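You operate a simulated robot arm through the tools that you are given. There is no shell and no other tool. Be economical: measure what you need, move in short steps, check, and stop when the job is done.

You are at the controls of a simulated robot arm. One attempt, no reset.

## Task
Set the ticket's air pressure, clamp the short profile on the bed and push the ticket's steel bar in flush.
Fine: the ticket lies on the long tray and stays there; set the pressure dial before the push; use the red slide and draw it back; leave the clamp shut.
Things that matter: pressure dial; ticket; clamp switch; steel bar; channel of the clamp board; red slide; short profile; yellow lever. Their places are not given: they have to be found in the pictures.

The check looks at the end state, three seconds after you hand in, the way a careful person would. Anything else that was tipped, shoved, dropped, spilled or broken makes it a failure.

## Robot
A 7-joint arm with a two-finger parallel gripper, fixed in place. Base frame: the origin is at the foot of the arm, x ahead of it, y to its left, z up; the work surface is at about z = 844. Readings come in mm, rad, newtons and seconds.
With the tool pointing down near the work surface it reaches from about 300 to 700 mm from the base axis. Its first joint turns from -1.152 to 1.152 rad. Payload 1.57 kg.
The tool frame sits at the grasp point between the pads (the TCP): z along the fingers, y along the line on which they close. The tips reach 30 mm beyond it. The gripper opens to 110 mm. The fingers are 24 mm wide and 12 mm thick; the gripper's body (48 by 112 mm) begins 78 mm behind the TCP.
Orientation is that of the tool frame in the base frame, as a unit quaternion [x, y, z, w]. With the fingers straight down and closing along the base's y, the tool's x points along the base's -x, its y along +y and its z along -z.

## Interface
- The arm moves only by the tool servo_tool. Its argument "targets" is a list of rows, each a list of 3 entries, a list of its own where there are three numbers: the shift along the tool's x, y, z in units of 50 mm (1.0 is 50 mm), then the turn, a rotation vector about the tool's x, y, z in units of 6 degrees (1.0 is 6 degrees), then the opening, from 0 (shut) to 1 (fully open). In form: [[[tx, ty, tz], [ax, ay, az], grip], ...]. A call has 1 to 12 rows; each row shifts and turns the commanded pose from where the row before left it, along the tool's axes as they then stand. A call with a number of a shift or a turn outside -1 to 1 is refused whole. A row lasts 0.2 s, in which the tool goes at most 50 mm and 0.15 rad; a call with a longer step from one row to the next is refused whole, and so is a gripper value outside its range. Where a pose cannot be reached the arm comes as near as it can. A force on the tool above 60 N (or 10 N above the force at the start of the call, whichever is more), or a blocked arm, ends the call early, and 0.2 s more pass. Each finger travels about 108 mm/s and halts on what it meets, pressing with about 42 N; the grip force reading is that of the motor and also rises with nothing between the fingers. The clock runs only during rows and for 0.2 s after the last one: add rows that do not move to give the fingers time. It gives the time, the measured TCP pose, the force on the tool (base axes), the opening and the grip force at its end, in the units of the frame above (readings bear some noise).
- Cameras (640 x 400 px; columns grow to the right, rows downward): "scene" is fixed at [148.3, -378.6, 1414.5]; the picture's right is [0.91, -0.41, 0.00], its down [-0.24, -0.52, -0.82] and it looks along [0.34, 0.75, -0.57] (base axes); focal length 293 px, centre (320, 200). "wrist" rides on the gripper at [-36, 0, -80] in the tool frame; the picture's right is [0.00, -1.00, 0.00], its down [0.97, 0.00, -0.24] and it looks along [0.24, 0.00, 0.97] (tool axes); focal length 218 px, centre (320, 200).
- grab_frame(camera): a new picture of that camera. It takes no simulated time.
- measure_at(camera, pixels): for up to 12 pixels [column, row] of the newest picture of that camera ("zoom" is the newest enlarged one), the place [x, y, z] in the base frame of the surface seen there, good to about 2 mm, but the place of the scene camera against the robot may be out by one fixed shift of up to 18 mm in any direction. It takes no simulated time.
- enlarge(camera, box): a new picture of the part [left, top, right, bottom] of that camera's present view, enlarged. It takes no simulated time.
- sign_off(): hands the job in; it is judged then, once.

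Keep the steps short. Do not move on a guess: measure, check each grasp and each placing, and mend mistakes. In all there are 80 turns and 54 pictures (those below and enlarged ones count). Leave the gripper open and the arm clear of the work at the hand-in unless told otherwise, and finish with a single line.

The tools are called after "Request:" as a command line: name --argument value ..., lists and objects as JSON in quotes. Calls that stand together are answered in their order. servo_tool: Moves the arm, as the interface text tells. Its arguments: {"type":"object","properties":{"targets":{"type":"array","items":{"type":"array"}}},"required":["targets"]} The other tools are called the same way: grab_frame (camera) takes a picture; measure_at (camera, pixels) gives the place of the surface under pixels of a picture; enlarge (camera, box) takes an enlarged picture of a part of a camera's view; sign_off () hands the job in.

At the start:

```text
time_s: 0.0
tcp_pos: [345.5, 57.8, 1225.5]
tcp_rot: [0.001, 1.0, 0.0, 0.0]
wrist_force: [-0.3, -0.1, 0.3]
gripper_width: 110.0
gripper_force: 0.2
```

scene: 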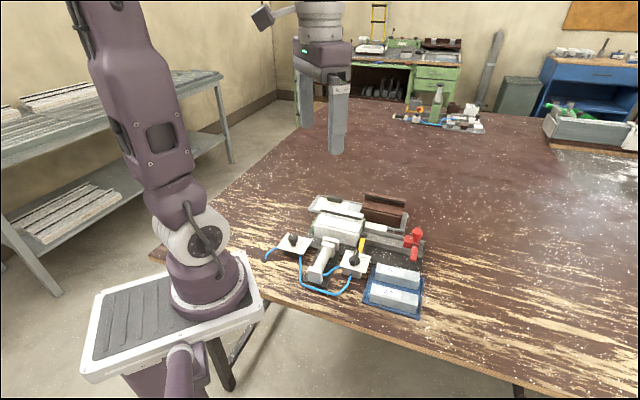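
wrist: 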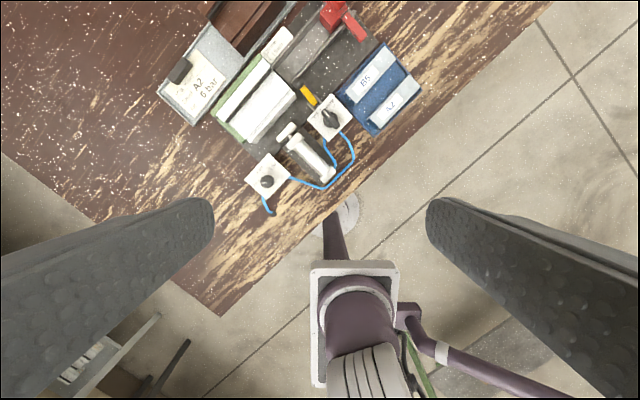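

I see the board with the ticket ("A2, 6 bar") in the wrist view near (200,85). I'll enlarge both views to read details.

Request:
enlarge --camera "wrist" --box '[150, 0, 430, 220]'

Request:
enlarge --camera "scene" --box '[250, 180, 440, 320]'

```text
1.82 times, centred on (290, 110) of wrist
```

zoom: 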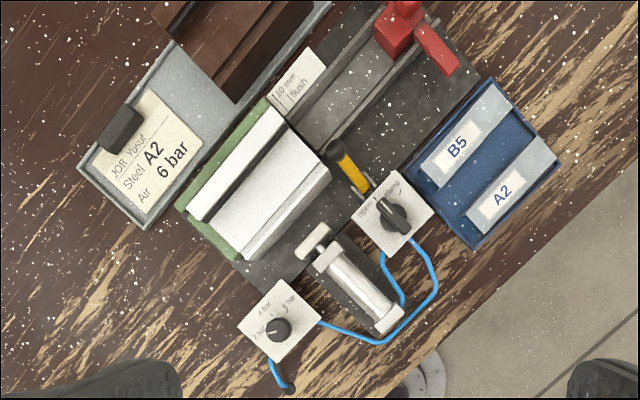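

```text
2.86 times, centred on (345, 250) of scene
```

zoom: 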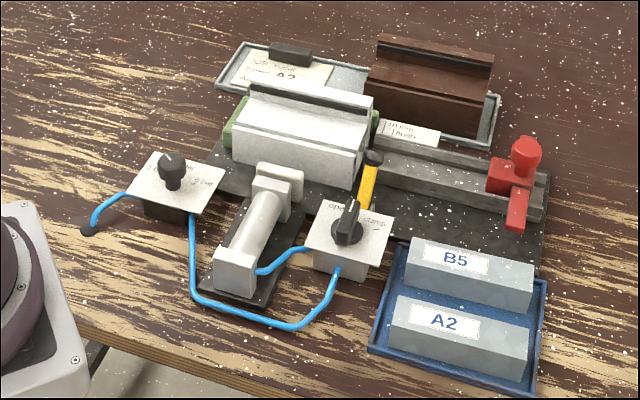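

Ticket reads Steel A2, Air 6 bar. I'll measure the main features in the wrist picture.

Request:
measure_at --camera "wrist" --pixels '[[267, 180], [330, 119], [394, 102], [370, 77], [298, 82], [315, 103], [337, 6], [354, 28], [219, 118], [260, 58], [295, 99], [249, 143]]'

Request:
measure_at --camera "wrist" --pixels '[[274, 55], [310, 70], [325, 35], [410, 82], [369, 120], [283, 133], [315, 165], [289, 170], [250, 185], [160, 95], [190, 70], [230, 30]]'

```text
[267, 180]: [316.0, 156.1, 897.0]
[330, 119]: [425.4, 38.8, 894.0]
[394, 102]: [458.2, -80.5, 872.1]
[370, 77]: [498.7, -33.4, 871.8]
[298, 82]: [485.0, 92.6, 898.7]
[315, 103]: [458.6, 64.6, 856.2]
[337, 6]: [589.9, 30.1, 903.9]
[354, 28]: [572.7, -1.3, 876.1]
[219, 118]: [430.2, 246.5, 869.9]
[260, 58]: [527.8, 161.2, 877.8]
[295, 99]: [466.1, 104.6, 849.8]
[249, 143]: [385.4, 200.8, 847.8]
```

```text
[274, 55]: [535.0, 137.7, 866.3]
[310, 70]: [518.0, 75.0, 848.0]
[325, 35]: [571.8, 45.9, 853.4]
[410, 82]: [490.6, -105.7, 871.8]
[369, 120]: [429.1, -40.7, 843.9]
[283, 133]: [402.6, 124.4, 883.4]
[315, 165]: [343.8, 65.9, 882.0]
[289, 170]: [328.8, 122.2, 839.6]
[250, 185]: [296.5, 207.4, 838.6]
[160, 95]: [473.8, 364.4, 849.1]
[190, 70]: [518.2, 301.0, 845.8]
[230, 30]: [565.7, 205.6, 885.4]
```

Next I move up-and-over the board, lower to z≈1075 and turn the tool about 41° so it lines up with the channel.

Request:
servo_tool --targets '[[[-0.5, 0.1, 0.6], [0, 0, 0], 1], [[-0.5, 0.1, 0.6], [0, 0, 0], 1], [[-0.5, 0.1, 0.6], [0, 0, 0], 1], [[-0.5, 0.1, 0.6], [0, 0, 0], 1], [[-0.5, 0.1, 0.6], [0, 0, 0], 1], [[0, 0, 0], [0, 0, 0.97], 1], [[0, 0, 0], [0, 0, 0.97], 1], [[0, 0, 0], [0, 0, 0.97], 1], [[0, 0, 0], [0, 0, 0.97], 1], [[0, 0, 0], [0, 0, 0.97], 1], [[0, 0, 0], [0, 0, 0.97], 1], [[0, 0, 0], [0, 0, 0.97], 1]]'

Request:
grab_frame --camera "wrist"

```text
time_s: 2.6
tcp_pos: [469.7, 82.2, 1075.2]
tcp_rot: [0.348, 0.937, -0.001, 0.0]
wrist_force: [-0.4, -0.2, 0.5]
gripper_width: 110.1
gripper_force: 0.1
```

```text
49 pictures are left
```

wrist: 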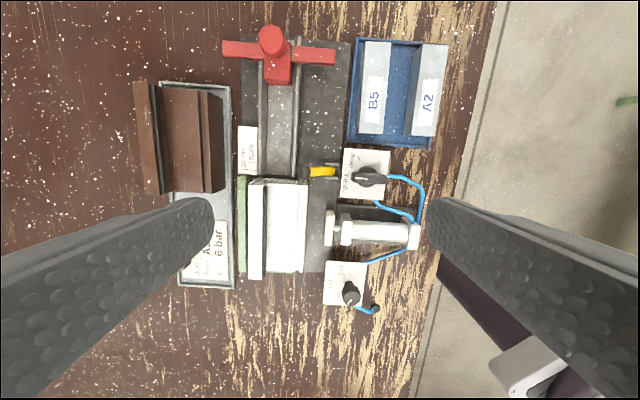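

The view is now aligned with the channel. I'll enlarge the board parts.

Request:
enlarge --camera "wrist" --box '[220, 120, 430, 320]'

Request:
enlarge --camera "wrist" --box '[210, 10, 460, 180]'

```text
2.00 times, centred on (325, 220) of wrist
```

zoom: 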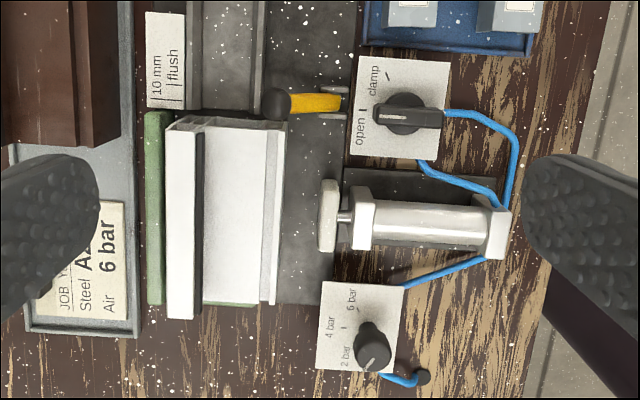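

```text
2.35 times, centred on (335, 95) of wrist
```

zoom: 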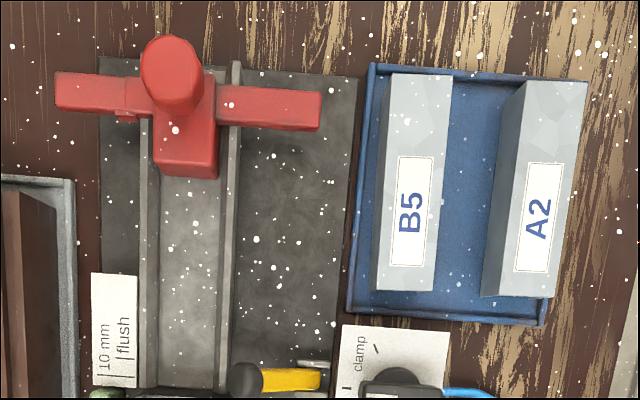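

I'll zoom the fixed camera in on the lever/profile area and the channel, to understand the lever and the bed.

Request:
enlarge --camera "scene" --box '[310, 200, 390, 250]'

Request:
measure_at --camera "wrist" --pixels '[[298, 172], [325, 172], [258, 200], [300, 200], [250, 230], [240, 230], [257, 270], [298, 270], [282, 160], [268, 160], [296, 160], [310, 230]]'

Request:
measure_at --camera "wrist" --pixels '[[378, 50], [372, 129], [386, 100], [363, 100], [434, 55], [424, 130], [440, 90], [416, 90], [272, 42], [240, 50], [320, 57], [278, 70]]'

```text
8.00 times, centred on (350, 225) of scene
```

zoom: 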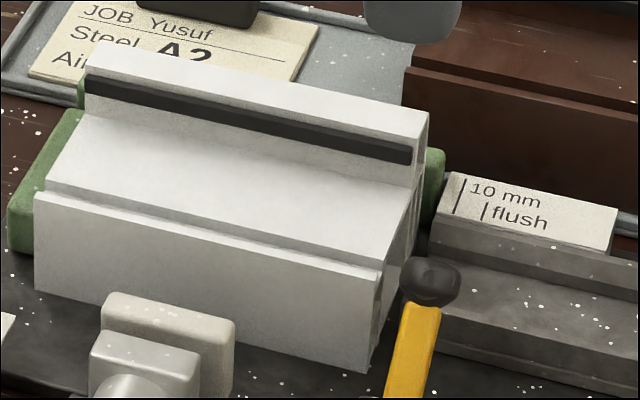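

```text
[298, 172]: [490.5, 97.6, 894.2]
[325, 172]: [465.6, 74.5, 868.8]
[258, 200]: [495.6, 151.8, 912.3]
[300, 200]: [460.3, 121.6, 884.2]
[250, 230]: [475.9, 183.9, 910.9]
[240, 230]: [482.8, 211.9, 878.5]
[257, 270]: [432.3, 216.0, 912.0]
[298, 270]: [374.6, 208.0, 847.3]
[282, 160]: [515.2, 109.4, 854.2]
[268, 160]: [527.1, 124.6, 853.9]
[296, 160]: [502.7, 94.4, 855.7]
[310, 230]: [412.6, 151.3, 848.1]
```

```text
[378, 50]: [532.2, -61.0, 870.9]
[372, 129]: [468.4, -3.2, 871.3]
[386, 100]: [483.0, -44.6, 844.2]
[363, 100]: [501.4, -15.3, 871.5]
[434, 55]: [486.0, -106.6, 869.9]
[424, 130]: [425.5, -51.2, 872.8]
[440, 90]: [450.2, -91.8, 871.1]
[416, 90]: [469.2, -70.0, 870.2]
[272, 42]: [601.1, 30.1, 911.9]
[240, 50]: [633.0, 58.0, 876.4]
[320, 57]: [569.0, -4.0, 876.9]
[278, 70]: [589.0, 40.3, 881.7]
```

I want a low look at the lever and the profile's end. I'll move 100 mm along the channel, lower by 75 mm to z≈1000 (clear of the 912 mm parts), and tilt the camera toward the profile.

Request:
servo_tool --targets '[[[-0.5, 0.2, 0.1], [0, 0, 0], 1], [[-0.5, 0.2, 0.1], [0, 0, 0], 1], [[-0.5, 0.2, 0.1], [0, 0, 0], 1], [[-0.5, 0.2, 0.1], [0, 0, 0], 1], [[0, 0, 0], [0, 1, 0], 1], [[0, 0, 0], [0, 1, 0], 1], [[0, 0, 0], [0, 1, 0], 1], [[0, 0, 0], [0, 1, 0], 1], [[0, 0, 0], [0, 1, 0], 1], [[-0.4, 0, 0.6], [0, 1, 0], 1], [[-0.3, 0, 0.4], [0, 0, 0], 1]]'

Request:
grab_frame --camera "wrist"

```text
time_s: 5.0
tcp_pos: [573.8, 46.5, 993.0]
tcp_rot: [0.33, 0.892, 0.107, -0.29]
wrist_force: [-0.6, 0.3, 0.3]
gripper_width: 110.1
gripper_force: 0.1
```

```text
45 pictures are left
```

wrist: 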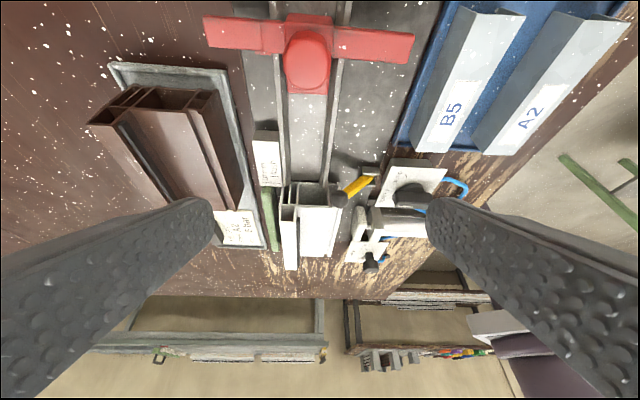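

Request:
enlarge --camera "wrist" --box '[240, 120, 400, 250]'

Request:
enlarge --camera "wrist" --box '[200, 0, 420, 140]'

```text
3.08 times, centred on (320, 185) of wrist
```

zoom: 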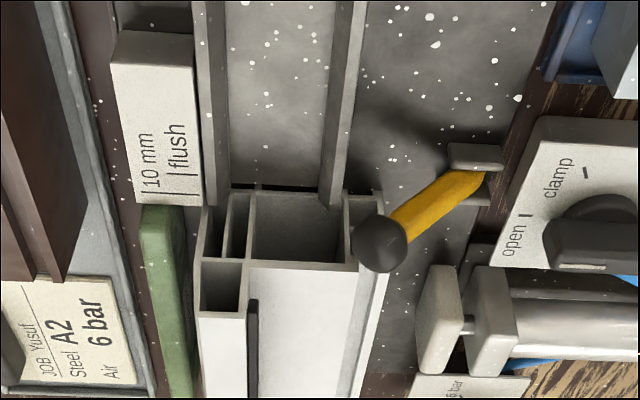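

```text
2.86 times, centred on (310, 70) of wrist
```

zoom: 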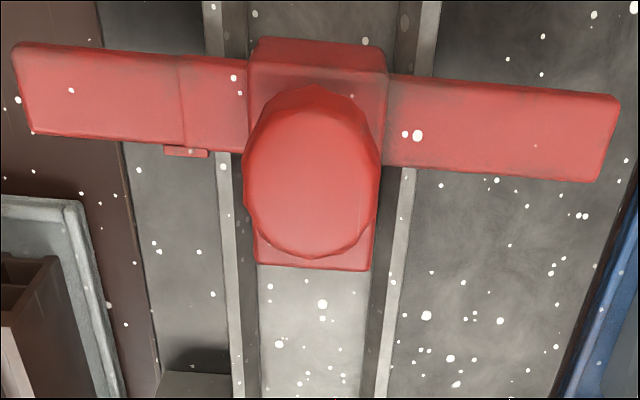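

The profile's wide chamber lies roughly ahead of the channel; the yellow lever leans over the corner, with the slide's right wing possibly in line with it. I'll measure edges here and zoom the label.

Request:
measure_at --camera "wrist" --pixels '[[263.5, 53.2], [308, 92], [373, 58], [408, 60], [206, 35], [310, 17], [307, 50], [352, 55], [288, 110], [332, 110], [284, 182], [326, 182]]'

Request:
measure_at --camera "wrist" --pixels '[[338, 198], [350, 190], [362, 182], [370, 178], [314, 206], [302, 190], [327, 190], [295, 212], [270, 195], [320, 225], [282, 225], [338, 248]]'

Request:
enlarge --camera "wrist" --box '[245, 125, 325, 215]'

```text
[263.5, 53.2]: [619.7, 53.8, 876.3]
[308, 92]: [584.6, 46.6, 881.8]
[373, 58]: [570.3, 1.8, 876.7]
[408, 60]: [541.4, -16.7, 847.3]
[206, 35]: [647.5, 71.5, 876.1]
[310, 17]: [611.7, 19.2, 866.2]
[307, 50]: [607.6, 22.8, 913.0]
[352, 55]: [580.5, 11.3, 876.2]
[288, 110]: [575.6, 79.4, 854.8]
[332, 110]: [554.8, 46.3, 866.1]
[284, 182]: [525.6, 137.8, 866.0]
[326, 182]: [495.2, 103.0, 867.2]
```

```text
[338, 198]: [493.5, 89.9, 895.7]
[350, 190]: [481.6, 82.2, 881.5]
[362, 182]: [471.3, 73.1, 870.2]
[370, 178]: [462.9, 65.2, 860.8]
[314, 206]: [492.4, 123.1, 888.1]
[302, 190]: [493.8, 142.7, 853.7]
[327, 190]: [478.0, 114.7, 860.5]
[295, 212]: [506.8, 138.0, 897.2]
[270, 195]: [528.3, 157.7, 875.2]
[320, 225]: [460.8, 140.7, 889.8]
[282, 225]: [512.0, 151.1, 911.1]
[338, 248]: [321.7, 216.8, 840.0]
```

```text
4.44 times, centred on (285, 170) of wrist
```

zoom: 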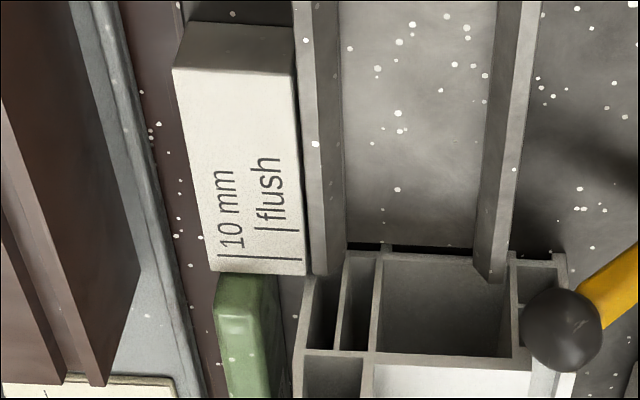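

I'll measure label lines and lever edges from this zoom.

Request:
measure_at --camera "zoom" --pixels '[[268, 228], [240, 256], [285, 270], [245, 50], [560, 325], [600, 325], [585, 275], [610, 318], [490, 268], [325, 265], [440, 250], [445, 360]]'

Request:
measure_at --camera "zoom" --pixels '[[317, 150], [510, 150], [420, 150], [345, 150], [490, 150], [390, 300], [500, 300], [365, 355], [515, 358], [450, 330], [558, 380], [310, 355]]'

```text
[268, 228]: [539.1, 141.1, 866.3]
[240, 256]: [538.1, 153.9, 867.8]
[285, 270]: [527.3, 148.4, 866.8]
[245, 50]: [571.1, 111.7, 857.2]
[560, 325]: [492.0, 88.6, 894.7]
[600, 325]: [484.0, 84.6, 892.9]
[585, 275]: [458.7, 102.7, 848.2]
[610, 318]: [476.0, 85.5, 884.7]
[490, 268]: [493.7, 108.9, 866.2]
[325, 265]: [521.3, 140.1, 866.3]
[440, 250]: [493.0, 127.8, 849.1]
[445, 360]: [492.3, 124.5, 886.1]
```

```text
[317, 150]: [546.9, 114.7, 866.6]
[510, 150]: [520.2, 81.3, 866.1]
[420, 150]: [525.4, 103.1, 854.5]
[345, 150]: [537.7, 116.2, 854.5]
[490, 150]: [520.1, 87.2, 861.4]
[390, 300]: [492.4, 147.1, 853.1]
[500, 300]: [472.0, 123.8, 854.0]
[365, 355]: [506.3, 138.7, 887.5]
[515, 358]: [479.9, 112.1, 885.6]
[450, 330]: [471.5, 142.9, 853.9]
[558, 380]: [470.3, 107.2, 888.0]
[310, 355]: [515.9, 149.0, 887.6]
```

Board axis comes out at −45°. Face of profile at U≈260, slide nose ≈380, flush line ≈281. Next: straighten the tool, align to −45°, and go over the pressure dial at about (316,156) staying at z≈995.

Request:
servo_tool --targets '[[[0, 0, 0], [0, -1, 0], 1], [[0, 0, 0], [0, -1, 0], 1], [[0, 0, 0], [0, -1, 0], 1], [[0, 0, 0], [0, -1, 0], 1], [[0, 0, 0], [0, -1, 0], 1], [[0, 0, 0], [0, -1, 0.7], 1], [[0.85, -0.34, 0], [0, 0, 0], 1], [[0.85, -0.34, 0], [0, 0, 0], 1], [[0.85, -0.34, 0], [0, 0, 0], 1], [[0.85, -0.34, 0], [0, 0, 0], 1], [[0.85, -0.34, 0], [0, 0, 0], 1], [[0.85, -0.34, 0], [0, 0, 0], 1]]'

Request:
grab_frame --camera "wrist"

```text
time_s: 7.6
tcp_pos: [321.5, 154.3, 995.1]
tcp_rot: [0.383, 0.924, -0.002, -0.001]
wrist_force: [0.6, 1.1, -0.4]
gripper_width: 110.1
gripper_force: 0.0
```

```text
41 pictures are left
```

wrist: 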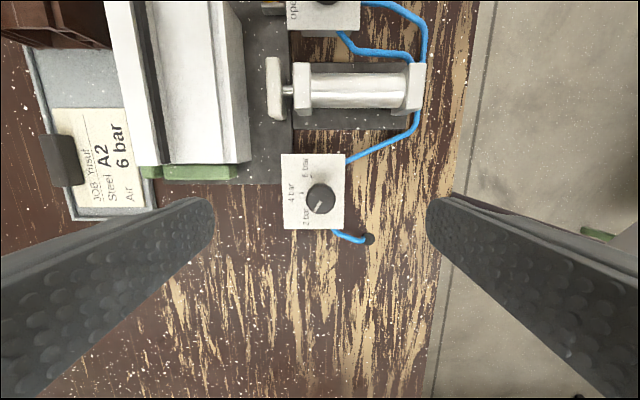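

Request:
enlarge --camera "wrist" --box '[265, 145, 361, 241]'

Request:
measure_at --camera "wrist" --pixels '[[320, 190], [320, 200], [312, 195], [328, 195], [282, 160], [343, 160], [285, 228], [341, 226], [320, 187], [336, 200], [304, 202], [290, 190]]'

```text
4.17 times, centred on (313, 193) of wrist
```

zoom: 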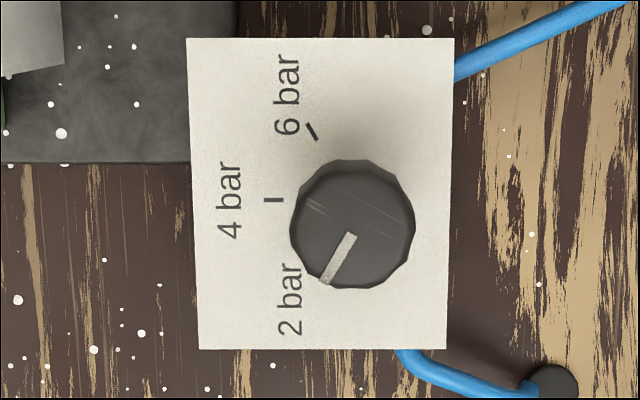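

```text
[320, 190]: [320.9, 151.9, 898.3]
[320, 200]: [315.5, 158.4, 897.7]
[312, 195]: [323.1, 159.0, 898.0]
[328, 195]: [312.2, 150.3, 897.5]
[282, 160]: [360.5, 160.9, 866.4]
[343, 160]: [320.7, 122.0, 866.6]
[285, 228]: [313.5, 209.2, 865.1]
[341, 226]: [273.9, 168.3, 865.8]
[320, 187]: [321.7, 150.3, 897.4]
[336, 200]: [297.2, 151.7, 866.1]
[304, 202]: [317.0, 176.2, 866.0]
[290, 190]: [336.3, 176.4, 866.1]
```

The dial knob top is centred at about (316,156.5,898), pointer at "2 bar"; ticks 60° apart, so 6 bar is 120° clockwise from above (positive tool z). I'll centre over it and turn the hand back so that I have 120° of travel.

Request:
servo_tool --targets '[[[0.109, -0.047, 0], [0, 0, -1], 0.55], [[0, 0, 0], [0, 0, -1], 0.55], [[0, 0, 0], [0, 0, -1], 0.55], [[0, 0, 0], [0, 0, -1], 0.55], [[0, 0, 0], [0, 0, -1], 0.55], [[0, 0, 0], [0, 0, -1], 0.55], [[0, 0, 0], [0, 0, -1], 0.55], [[0, 0, 0], [0, 0, -1], 0.55], [[0, 0, 0], [0, 0, -1], 0.55], [[0, 0, 0], [0, 0, -1], 0.55], [[0, 0, 0], [0, 0, -1], 0.55], [[0, 0, 0], [0, 0, -1], 0.55]]'

Request:
servo_tool --targets '[[[0, 0, 0], [0, 0, -1], 0.55], [[0, 0, 0], [0, 0, -1], 0.55], [[0, 0, 0], [0, 0, -1], 0.55], [[0, 0, 0], [0, 0, -1], 0.55], [[0, 0, 0], [0, 0, -1], 0.55], [[0, 0, 0], [0, 0, -0.5], 0.55], [[0, 0, 0.6], [0, 0, 0], 0.55], [[0, 0, 0], [0, 0, 0], 0.55]]'

Request:
grab_frame --camera "wrist"

```text
time_s: 10.2
tcp_pos: [315.5, 156.2, 994.3]
tcp_rot: [-0.236, 0.972, -0.001, -0.001]
wrist_force: [-0.2, 1.0, 0.7]
gripper_width: 60.5
gripper_force: 0.1
```

```text
time_s: 12.0
tcp_pos: [314.9, 156.0, 964.5]
tcp_rot: [-0.501, 0.866, -0.001, -0.001]
wrist_force: [0.7, -0.2, 0.5]
gripper_width: 60.4
gripper_force: 0.1
```

```text
39 pictures are left
```

wrist: 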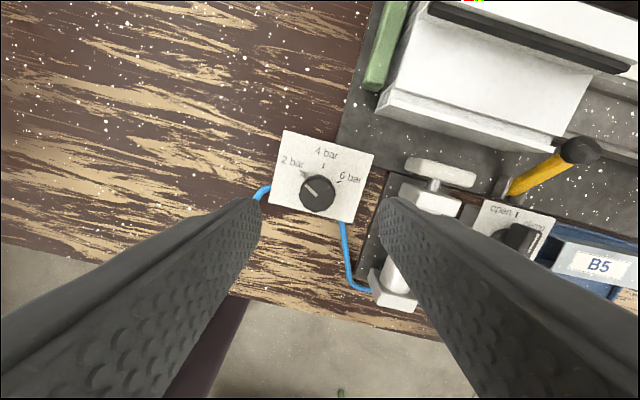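

I'll measure the knob's rim here to check centring before descending.

Request:
measure_at --camera "wrist" --pixels '[[318, 180], [318, 190], [318, 202], [306, 190], [330, 190], [303, 190], [333, 190], [318, 177], [318, 206], [318, 209]]'

Request:
enlarge --camera "wrist" --box '[275, 150, 365, 230]'

```text
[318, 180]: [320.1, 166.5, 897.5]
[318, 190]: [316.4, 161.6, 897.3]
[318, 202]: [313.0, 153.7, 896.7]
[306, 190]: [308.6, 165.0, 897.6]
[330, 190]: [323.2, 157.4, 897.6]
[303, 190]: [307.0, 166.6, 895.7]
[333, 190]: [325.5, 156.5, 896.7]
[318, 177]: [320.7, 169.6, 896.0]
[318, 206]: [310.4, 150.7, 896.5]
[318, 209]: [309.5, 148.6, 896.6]
```

```text
5.00 times, centred on (320, 190) of wrist
```

zoom: 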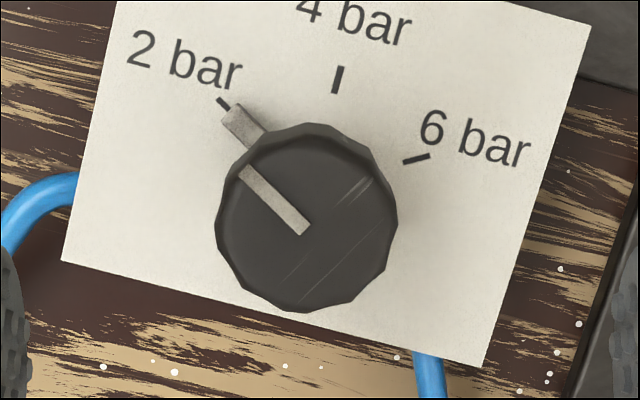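

Knob centre ≈(315.2,158.5). There is a low pointer near the plate, so I keep the tips at z≈882: descend to TCP z≈912 and close.

Request:
servo_tool --targets '[[[-0.046, 0.02, 0.5], [0, 0, 0], 0.55], [[0, 0, 0.55], [0, 0, 0], 0.55], [[0, 0, 0], [0, 0, 0], 0.55], [[0, 0, 0], [0, 0, 0], 0.1], [[0, 0, 0], [0, 0, 0], 0.1], [[0, 0, 0], [0, 0, 0], 0.1]]'

```text
time_s: 13.4
tcp_pos: [314.7, 159.4, 911.5]
tcp_rot: [-0.501, 0.866, -0.001, -0.003]
wrist_force: [-13.1, 7.8, -18.1]
gripper_width: 25.4
gripper_force: 36.7
```

Gripped at 25.4 mm. Turning clockwise 60° first.

Request:
servo_tool --targets '[[[0, -0.02, 0], [0, 0, 1], 0.1], [[0, 0, 0], [0, 0, 1], 0.1], [[0, 0, 0], [0, 0, 1], 0.1], [[0, 0, 0], [0, 0, 1], 0.1], [[0, 0, 0], [0, 0, 1], 0.1], [[0, 0, 0], [0, 0, 1], 0.1], [[0, 0, 0], [0, 0, 1], 0.1], [[0, 0, 0], [0, 0, 1], 0.1], [[0, 0, 0], [0, 0, 1], 0.1], [[0, 0, 0], [0, 0, 1], 0.1]]'

Request:
enlarge --camera "wrist" --box '[240, 120, 400, 240]'

```text
time_s: 15.6
tcp_pos: [315.3, 159.6, 911.1]
tcp_rot: [-0.001, 1.0, -0.002, -0.002]
wrist_force: [-26.5, 22.6, -5.3]
gripper_width: 25.4
gripper_force: 36.8
```

```text
3.33 times, centred on (320, 180) of wrist
```

zoom: 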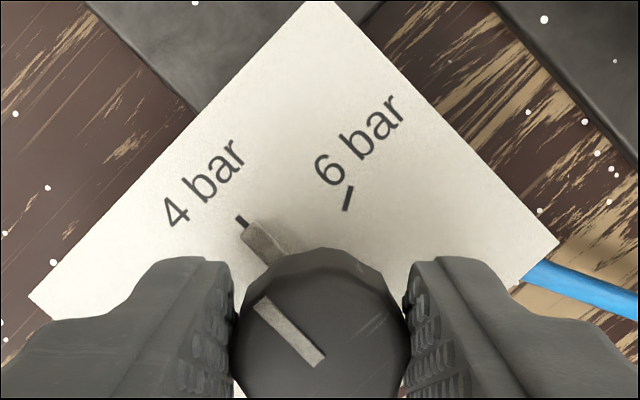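

It follows: pointer now at 4 bar. I ease the side load a bit and turn the other 60°.

Request:
servo_tool --targets '[[[0.016, 0.014, 0], [0, 0, 1], 0.1], [[0, 0, 0], [0, 0, 1], 0.1], [[0, 0, 0], [0, 0, 1], 0.1], [[0, 0, 0], [0, 0, 1], 0.1], [[0, 0, 0], [0, 0, 1], 0.1], [[0, 0, 0], [0, 0, 1], 0.1], [[0, 0, 0], [0, 0, 1], 0.1], [[0, 0, 0], [0, 0, 1], 0.1], [[0, 0, 0], [0, 0, 1], 0.1], [[0, 0, 0], [0, 0, 1], 0.1]]'

Request:
enlarge --camera "wrist" --box '[240, 120, 400, 240]'

```text
time_s: 17.8
tcp_pos: [315.1, 159.4, 912.2]
tcp_rot: [0.501, 0.866, -0.003, 0.0]
wrist_force: [-7.3, -9.2, 9.9]
gripper_width: 25.5
gripper_force: 36.5
```

```text
3.33 times, centred on (320, 180) of wrist
```

zoom: 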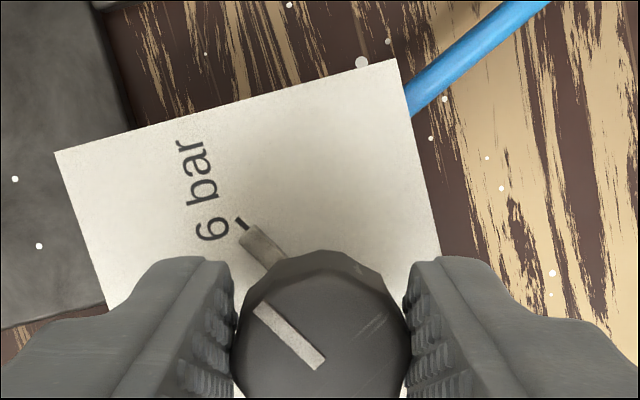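

Pointer sits at 6 bar. Open, rise, and go over the clamp switch at about (425,39), yaw back to 45°.

Request:
servo_tool --targets '[[[0, 0, 0], [0, 0, 0], 0.5], [[0, 0, 0], [0, 0, 0], 0.5], [[0, 0, -0.6], [0, 0, 0], 0.5], [[0, 0, -0.6], [0, 0, 0], 0.5], [[0, 0, -0.6], [0, 0, -0.5], 0.5], [[0, 0, 0], [0, 0, -1], 0.5], [[0, 0, 0], [0, 0, -1], 0.5], [[-0.8, -0.03, 0], [0, 0, 0], 0.5], [[-0.8, -0.03, 0], [0, 0, 0], 0.5], [[-0.8, -0.03, 0], [0, 0, 0], 0.5], [[-0.8, -0.03, 0], [0, 0, 0], 0.5], [[0, 0, 0], [0, 0, 0], 0.5]]'

Request:
grab_frame --camera "wrist"

Request:
enlarge --camera "wrist" --box '[245, 130, 395, 250]'

```text
time_s: 20.4
tcp_pos: [424.8, 42.1, 1001.1]
tcp_rot: [0.382, 0.924, -0.002, -0.001]
wrist_force: [0.5, 0.4, -0.6]
gripper_width: 55.0
gripper_force: 0.0
```

```text
35 pictures are left
```

wrist: 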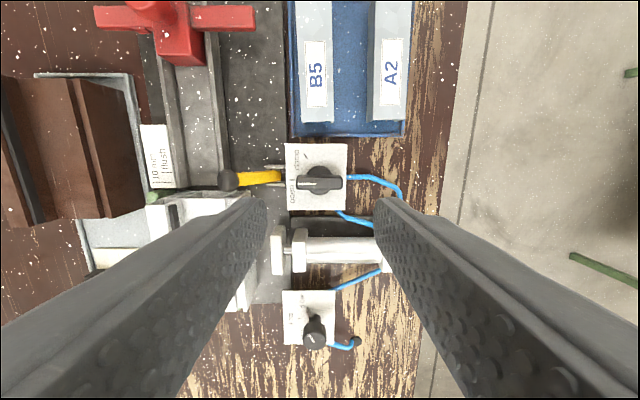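

```text
3.33 times, centred on (320, 190) of wrist
```

zoom: 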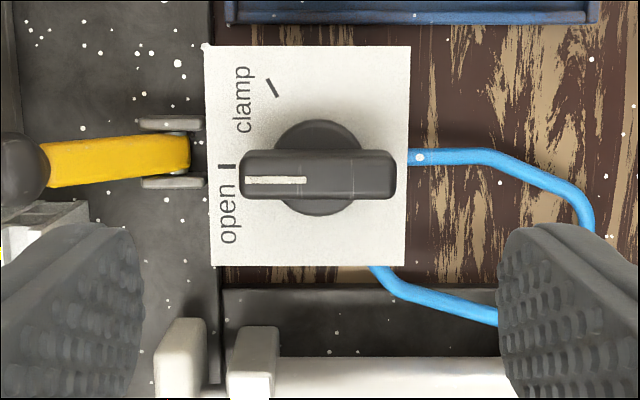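

The switch handle lies across, pointer at "open"; the "clamp" tick is 60° clockwise. Measure its handle.

Request:
measure_at --camera "zoom" --pixels '[[320, 172], [248, 172], [390, 172], [320, 155], [320, 192], [320, 130], [230, 255], [395, 60], [275, 88], [15, 160], [70, 160], [170, 150]]'

```text
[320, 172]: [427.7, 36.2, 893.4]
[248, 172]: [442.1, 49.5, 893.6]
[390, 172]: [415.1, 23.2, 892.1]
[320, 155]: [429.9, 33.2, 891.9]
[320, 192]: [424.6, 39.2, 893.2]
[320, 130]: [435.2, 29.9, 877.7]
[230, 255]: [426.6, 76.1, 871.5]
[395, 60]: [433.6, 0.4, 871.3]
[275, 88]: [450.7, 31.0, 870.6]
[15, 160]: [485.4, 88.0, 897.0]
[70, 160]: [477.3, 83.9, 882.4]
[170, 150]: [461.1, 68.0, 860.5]
```

Handle centre ≈(428,36.2), top z 893. Centre over it, turn the hand −90° so fingers straddle the handle.

Request:
servo_tool --targets '[[[-0.129, -0.038, 0], [0, 0, -1], 0.4], [[0, 0, 0], [0, 0, -1], 0.4], [[0, 0, 0], [0, 0, -1], 0.4], [[0, 0, 0], [0, 0, -1], 0.4], [[0, 0, 0], [0, 0, -1], 0.4], [[0, 0, 0], [0, 0, -1], 0.4], [[0, 0, 0], [0, 0, -1], 0.4], [[0, 0, 0], [0, 0, -1], 0.4], [[0, 0, 0], [0, 0, -1], 0.4], [[0, 0, 0], [0, 0, -1], 0.4], [[0, 0, 0], [0, 0, -1], 0.4], [[0, 0, 0], [0, 0, -1], 0.4]]'

Request:
servo_tool --targets '[[[0, 0, 0], [0, 0, -1], 0.4], [[0, 0, 0], [0, 0, -1], 0.4], [[0, 0, 0], [0, 0, -1], 0.4], [[0, 0, 0.6], [0, 0, 0], 0.4], [[0, 0, 0], [0, 0, 0], 0.4]]'

Request:
enlarge --camera "wrist" --box '[220, 120, 420, 260]'

```text
time_s: 23.0
tcp_pos: [428.9, 35.8, 1002.6]
tcp_rot: [-0.235, 0.972, -0.001, -0.001]
wrist_force: [-0.4, -0.5, 0.2]
gripper_width: 43.5
gripper_force: 0.1
```

```text
time_s: 24.2
tcp_pos: [427.6, 36.0, 971.5]
tcp_rot: [-0.383, 0.924, -0.001, -0.002]
wrist_force: [0.4, 0.4, 0.0]
gripper_width: 44.0
gripper_force: 0.1
```

```text
2.86 times, centred on (320, 190) of wrist
```

zoom: 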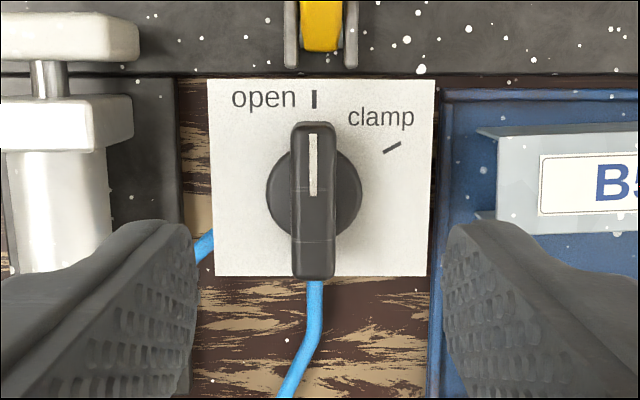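

Fingers straddle the handle. Descend to TCP z≈910.5 and close.

Request:
servo_tool --targets '[[[0, 0.02, 0.6], [0, 0, 0], 0.4], [[0, 0, 0.61], [0, 0, 0], 0.4], [[0, 0, 0], [0, 0, 0], 0.4], [[0, 0, 0], [0, 0, 0], 0], [[0, 0, 0], [0, 0, 0], 0], [[0, 0, 0], [0, 0, 0], 0]]'

```text
time_s: 25.6
tcp_pos: [425.4, 37.7, 912.1]
tcp_rot: [-0.383, 0.924, -0.001, -0.003]
wrist_force: [-5.4, 7.5, -14.6]
gripper_width: 11.9
gripper_force: 29.4
```

Gripped the handle (11.9 mm). Turn 60° clockwise.

Request:
servo_tool --targets '[[[0, 0, 0], [0, 0, 1], 0], [[0, 0, 0], [0, 0, 1], 0], [[0, 0, 0], [0, 0, 1], 0], [[0, 0, 0], [0, 0, 1], 0], [[0, 0, 0], [0, 0, 1], 0], [[0, 0, 0], [0, 0, 1], 0], [[0, 0, 0], [0, 0, 1], 0], [[0, 0, 0], [0, 0, 1], 0], [[0, 0, 0], [0, 0, 1], 0], [[0, 0, 0], [0, 0, 1], 0]]'

Request:
enlarge --camera "wrist" --box '[240, 120, 400, 240]'

```text
time_s: 27.8
tcp_pos: [426.1, 38.7, 911.0]
tcp_rot: [0.131, 0.991, 0.0, -0.001]
wrist_force: [-11.7, 37.9, 0.0]
gripper_width: 11.7
gripper_force: 29.2
```

```text
3.33 times, centred on (320, 180) of wrist
```

zoom: 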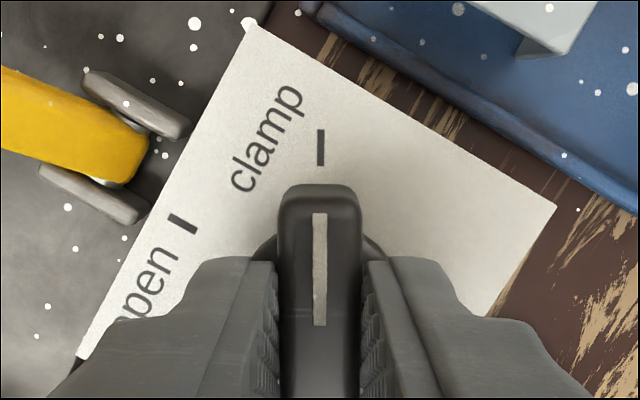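

Pointer is at "clamp". Release, rise, turn to yaw 45° and look at the clamp.

Request:
servo_tool --targets '[[[0, 0, 0], [0, 0, 0], 0.3], [[0, 0, 0], [0, 0, 0], 0.3], [[0, 0, -0.6], [0, 0, 0], 0.3], [[0, 0, -0.8], [0, 0, 0], 0.3], [[0, 0, -0.8], [0, 0, 1], 0.8], [[0, 0, -0.6], [0, 0, 1], 1], [[0, 0, 0], [0, 0, 1], 1], [[0, 0, 0], [0, 0, 1], 1], [[0, 0, 0], [0, 0, 1], 1], [[-0.5, 0, 0], [0, 0, 0], 1]]'

Request:
grab_frame --camera "wrist"

Request:
enlarge --camera "wrist" --box '[180, 110, 360, 260]'

```text
time_s: 30.0
tcp_pos: [445.7, 19.3, 1051.4]
tcp_rot: [0.382, 0.924, -0.001, -0.001]
wrist_force: [-0.6, -0.2, 0.3]
gripper_width: 110.0
gripper_force: 0.0
```

```text
31 pictures are left
```

wrist: 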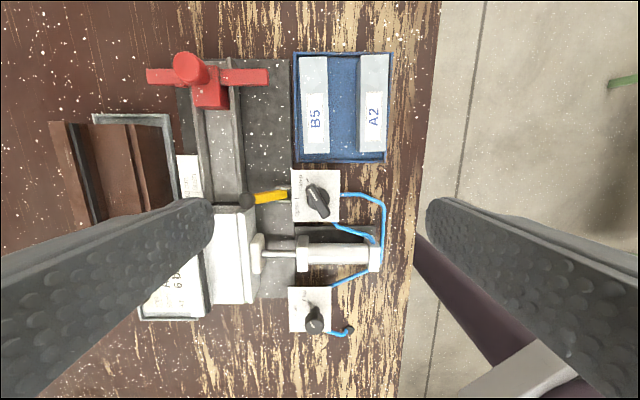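

```text
2.67 times, centred on (270, 185) of wrist
```

zoom: 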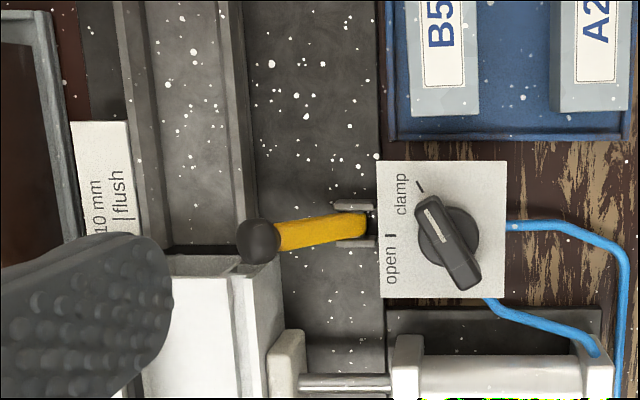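

Clamp is shut: rod out and profile pushed to the fence. Now go over bar A2 for a closer look.

Request:
servo_tool --targets '[[[-0.51, -0.41, 0.27], [0, 0, 0], 1], [[-0.51, -0.41, 0.27], [0, 0, 0], 1], [[-0.51, -0.41, 0.27], [0, 0, 0], 1], [[0, 0, 0], [0, 0, 0], 1]]'

Request:
enlarge --camera "wrist" --box '[210, 100, 410, 250]'

```text
time_s: 31.0
tcp_pos: [456.1, -79.0, 1010.1]
tcp_rot: [0.382, 0.924, -0.002, -0.001]
wrist_force: [0.1, 0.0, 0.1]
gripper_width: 110.1
gripper_force: 0.1
```

```text
2.67 times, centred on (310, 175) of wrist
```

zoom: 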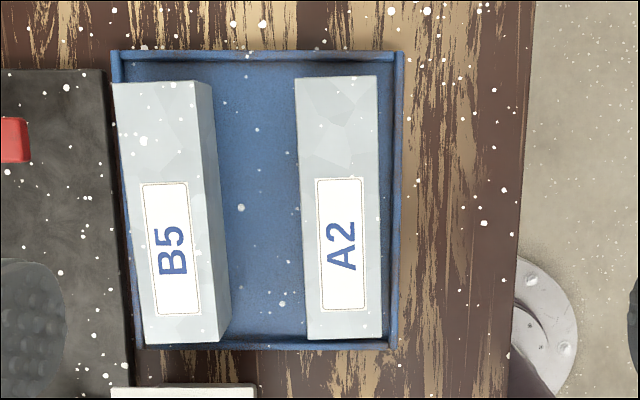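

Request:
measure_at --camera "zoom" --pixels '[[300, 90], [374, 90], [310, 330], [378, 330], [340, 84], [345, 335], [305, 210], [377, 210], [340, 210], [386, 200], [398, 200], [260, 200]]'

```text
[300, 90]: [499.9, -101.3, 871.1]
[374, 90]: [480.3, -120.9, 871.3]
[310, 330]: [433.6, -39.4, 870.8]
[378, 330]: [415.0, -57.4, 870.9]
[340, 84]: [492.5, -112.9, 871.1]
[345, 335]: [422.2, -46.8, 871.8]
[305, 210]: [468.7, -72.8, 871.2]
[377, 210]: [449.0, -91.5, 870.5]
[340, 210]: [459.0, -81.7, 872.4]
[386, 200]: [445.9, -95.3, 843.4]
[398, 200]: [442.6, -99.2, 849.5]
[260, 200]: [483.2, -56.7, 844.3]
```

Bar A2: top z 871, 27 mm wide, ~100 long, centre ≈(459.3,−82.4). I'll descend to TCP z≈888.5 with a 50 mm opening (tips above the tray lip), then close.

Request:
servo_tool --targets '[[[-0.093, 0, 0], [0, 0, 0], 0.455], [[0, 0, 0.6], [0, 0, 0], 0.455], [[0, 0, 0.6], [0, 0, 0], 0.455], [[0, 0, 0.6], [0, 0, 0], 0.455], [[0, 0, 0.6], [0, 0, 0], 0.455], [[0, 0, 0.03], [0, 0, 0], 0.455], [[0, 0, 0], [0, 0, 0], 0.455]]'

Request:
grab_frame --camera "wrist"

```text
time_s: 32.6
tcp_pos: [458.6, -83.1, 888.5]
tcp_rot: [0.382, 0.924, -0.002, 0.0]
wrist_force: [0.0, -0.1, -0.6]
gripper_width: 50.2
gripper_force: 0.0
```

```text
28 pictures are left
```

wrist: 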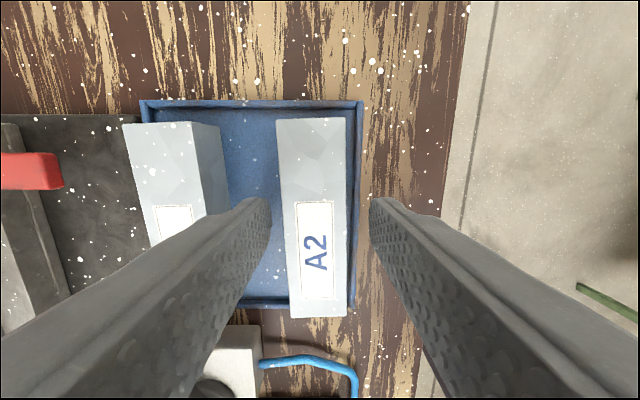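

Fingers straddle A2 cleanly. Close.

Request:
servo_tool --targets '[[[0, 0, 0], [0, 0, 0], 0.1], [[0, 0, 0], [0, 0, 0], 0.1], [[0, 0, 0], [0, 0, 0], 0.1], [[0, 0, 0], [0, 0, 0], 0.1], [[0, 0, -0.3], [0, 0, 0], 0.1], [[0, 0, -0.6], [0, 0, 0], 0.1], [[0, 0, -0.7], [0, 0, 0], 0.1], [[0, 0, 0], [0, 0, 0], 0.1]]'

Request:
grab_frame --camera "wrist"

```text
time_s: 34.4
tcp_pos: [458.8, -81.6, 969.8]
tcp_rot: [0.382, 0.924, -0.002, -0.001]
wrist_force: [0.8, -1.3, -1.2]
gripper_width: 29.6
gripper_force: 39.3
```

```text
27 pictures are left
```

wrist: 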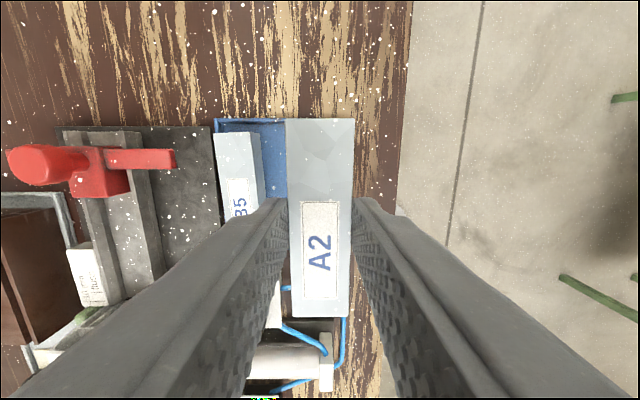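

Bar held square at 29.6 mm. Carry it at z≈970 to over the channel (U≈322, V≈447), then look.

Request:
servo_tool --targets '[[[0.24, 0.72, 0], [0, 0, 0], 0.1], [[0.24, 0.72, 0], [0, 0, 0], 0.1], [[0.24, 0.72, 0], [0, 0, 0], 0.1], [[0.24, 0.72, 0], [0, 0, 0], 0.1], [[0.24, 0.72, 0], [0, 0, 0], 0.1], [[0, 0, 0], [0, 0, 0], 0.1]]'

Request:
grab_frame --camera "wrist"

Request:
enlarge --camera "scene" --box '[310, 180, 440, 270]'

```text
time_s: 35.8
tcp_pos: [542.3, 89.8, 967.9]
tcp_rot: [0.381, 0.924, -0.001, 0.0]
wrist_force: [0.4, -0.2, -1.4]
gripper_width: 29.4
gripper_force: 38.9
```

```text
26 pictures are left
```

wrist: 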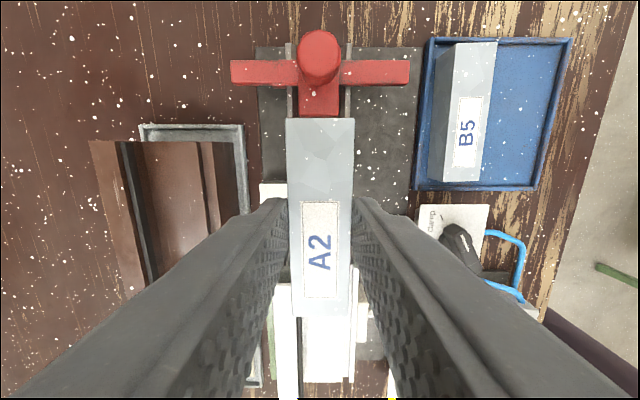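

```text
4.44 times, centred on (375, 225) of scene
```

zoom: 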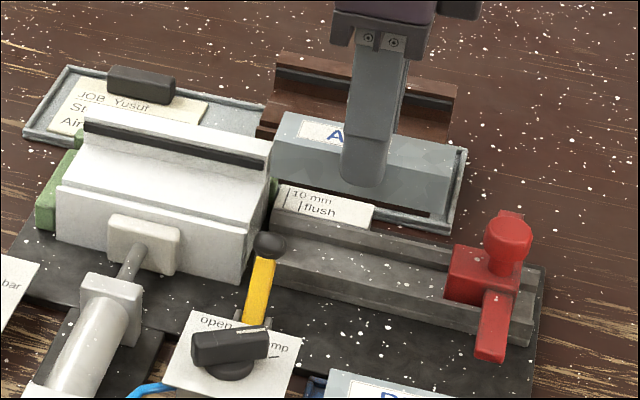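

Request:
measure_at --camera "wrist" --pixels '[[289, 100], [349, 100], [300, 100], [338, 100], [290, 150], [350, 150], [320, 121], [318, 312], [320, 110], [356, 280], [286, 250], [320, 75]]'

Request:
enlarge --camera "wrist" --box '[270, 70, 370, 130]'

```text
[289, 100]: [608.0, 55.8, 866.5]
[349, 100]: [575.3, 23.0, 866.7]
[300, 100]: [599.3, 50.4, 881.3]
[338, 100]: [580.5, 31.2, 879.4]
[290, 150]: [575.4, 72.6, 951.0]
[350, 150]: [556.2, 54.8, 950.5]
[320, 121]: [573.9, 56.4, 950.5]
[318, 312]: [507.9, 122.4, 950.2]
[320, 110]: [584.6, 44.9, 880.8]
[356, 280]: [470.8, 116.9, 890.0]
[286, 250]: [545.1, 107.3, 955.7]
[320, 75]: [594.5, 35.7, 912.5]
```

```text
6.40 times, centred on (320, 100) of wrist
```

zoom: 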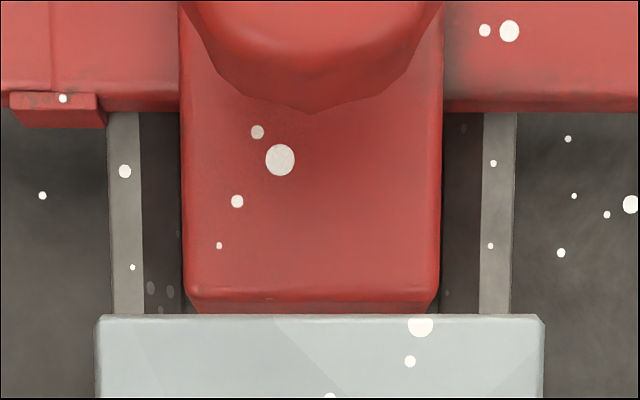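

Bar V centre ≈445.3 versus channel/slide centre ≈446.4; I shift 1.1 mm in V and 3 mm back in U, and lower 62 mm, then check height.

Request:
servo_tool --targets '[[[-0.06, 0.022, 0], [0, 0, 0], 0.1], [[0, 0, 0.4], [0, 0, 0], 0.1], [[0, 0, 0.4], [0, 0, 0], 0.1], [[0, 0, 0.44], [0, 0, 0], 0.1], [[0, 0, 0], [0, 0, 0], 0.1]]'

Request:
grab_frame --camera "wrist"

```text
time_s: 37.0
tcp_pos: [545.9, 85.5, 906.7]
tcp_rot: [0.381, 0.925, -0.001, -0.001]
wrist_force: [0.0, -0.5, -0.8]
gripper_width: 29.4
gripper_force: 39.2
```

```text
23 pictures are left
```

wrist: 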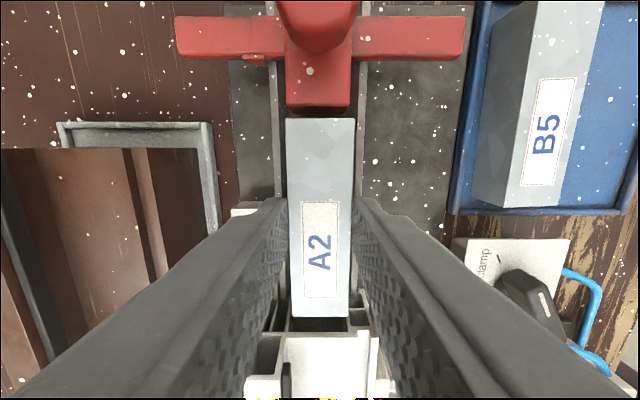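

Now the chamber mouth is visible behind the bar's front end. Zoom to compare alignment.

Request:
enlarge --camera "wrist" --box '[240, 290, 400, 390]'

Request:
measure_at --camera "wrist" --pixels '[[289, 180], [352, 180], [320, 122], [320, 312], [288, 95], [350, 95], [273, 100], [361, 100], [285, 335], [358, 335], [320, 105], [375, 350]]'

```text
4.00 times, centred on (320, 340) of wrist
```

zoom: 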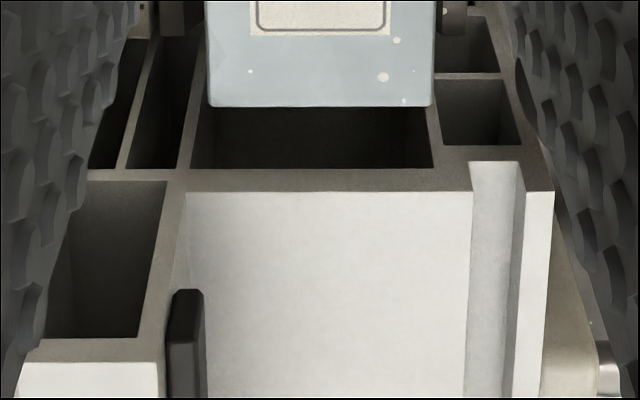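

```text
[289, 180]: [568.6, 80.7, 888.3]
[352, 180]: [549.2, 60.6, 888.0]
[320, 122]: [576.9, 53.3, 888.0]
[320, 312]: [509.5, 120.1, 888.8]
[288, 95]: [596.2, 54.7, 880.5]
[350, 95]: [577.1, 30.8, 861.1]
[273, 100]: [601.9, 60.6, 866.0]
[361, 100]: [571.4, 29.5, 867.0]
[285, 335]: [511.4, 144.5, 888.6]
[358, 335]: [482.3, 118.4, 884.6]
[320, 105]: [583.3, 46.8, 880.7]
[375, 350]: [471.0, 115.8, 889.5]
```

Bar needs ≈1.1 mm more +V to centre on the chamber. Shift and lower in small steps until contact.

Request:
servo_tool --targets '[[[0, 0.022, 0.06], [0, 0, 0], 0.1], [[0, 0, 0.03], [0, 0, 0], 0.1], [[0, 0, 0.02], [0, 0, 0], 0.1], [[0, 0, 0.01], [0, 0, 0], 0.1], [[0, 0, 0], [0, 0, 0], 0.1]]'

```text
time_s: 38.2
tcp_pos: [548.0, 86.5, 901.4]
tcp_rot: [0.382, 0.924, -0.002, -0.001]
wrist_force: [-0.2, 0.6, -0.7]
gripper_width: 29.5
gripper_force: 38.7
```

Request:
servo_tool --targets '[[[0, 0, 0.012], [0, 0, 0], 0.1], [[0, 0, 0.012], [0, 0, 0], 0.1], [[0, 0, 0], [0, 0, 0], 0.1]]'

Request:
enlarge --camera "wrist" --box '[230, 290, 410, 390]'

Request:
measure_at --camera "zoom" --pixels '[[320, 60], [320, 40], [250, 60], [390, 60]]'

```text
time_s: 39.0
tcp_pos: [545.9, 87.9, 900.4]
tcp_rot: [0.382, 0.924, -0.002, 0.0]
wrist_force: [-2.9, -1.9, 15.3]
gripper_width: 29.5
gripper_force: 39.0
```

```text
3.56 times, centred on (320, 340) of wrist
```

zoom: 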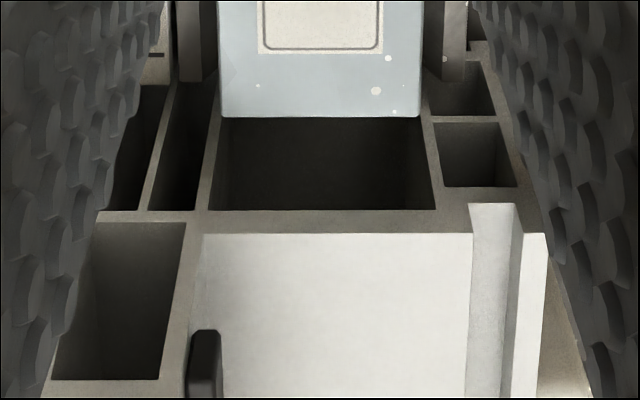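

```text
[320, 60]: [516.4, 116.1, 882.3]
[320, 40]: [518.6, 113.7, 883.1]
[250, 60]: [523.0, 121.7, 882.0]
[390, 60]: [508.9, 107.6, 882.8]
```

Contact felt, top z 882, well centred on the chamber. Release a little, rise, and look from above the slide.

Request:
servo_tool --targets '[[[0, 0, -0.01], [0, 0, 0], 0.33], [[0, 0, 0], [0, 0, 0], 0.33], [[0, 0, -0.5], [0, 0, 0], 0.33], [[0, 0, -0.8], [0, 0, 0], 0.5], [[0, 0, -0.4], [0, 0, 0], 0.6], [[-0.8, 0, 0], [0, 0, 0], 0.6], [[-0.8, 0, 0], [0, 0, 0], 0.6], [[0, 0, 0], [0, 0, 0], 0.6]]'

Request:
grab_frame --camera "wrist"

```text
time_s: 40.8
tcp_pos: [603.6, 30.6, 983.6]
tcp_rot: [0.382, 0.924, -0.002, 0.0]
wrist_force: [0.1, 0.4, -0.3]
gripper_width: 66.0
gripper_force: 0.1
```

```text
20 pictures are left
```

wrist: 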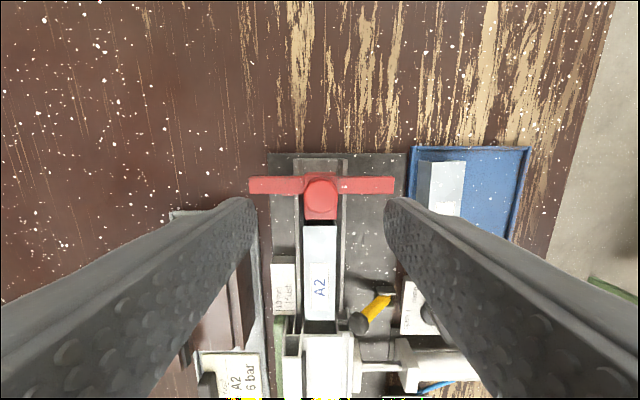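

Request:
enlarge --camera "wrist" --box '[240, 150, 420, 250]'

Request:
measure_at --camera "wrist" --pixels '[[391, 185], [253, 185], [391, 190], [320, 195], [312, 195], [328, 195], [320, 184], [320, 205], [358, 322], [370, 312], [378, 304], [385, 297]]'

```text
3.56 times, centred on (330, 200) of wrist
```

zoom: 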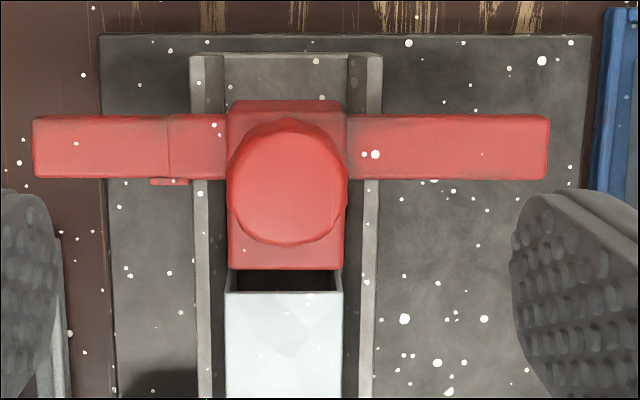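

```text
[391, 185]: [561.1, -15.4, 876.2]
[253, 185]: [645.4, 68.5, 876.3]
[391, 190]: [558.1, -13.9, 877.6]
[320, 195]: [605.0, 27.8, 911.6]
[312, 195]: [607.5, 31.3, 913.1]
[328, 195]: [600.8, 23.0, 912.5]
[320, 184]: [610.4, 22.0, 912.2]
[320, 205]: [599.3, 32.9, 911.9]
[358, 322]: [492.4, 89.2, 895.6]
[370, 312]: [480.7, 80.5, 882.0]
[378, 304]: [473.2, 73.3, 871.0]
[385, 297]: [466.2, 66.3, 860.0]
```

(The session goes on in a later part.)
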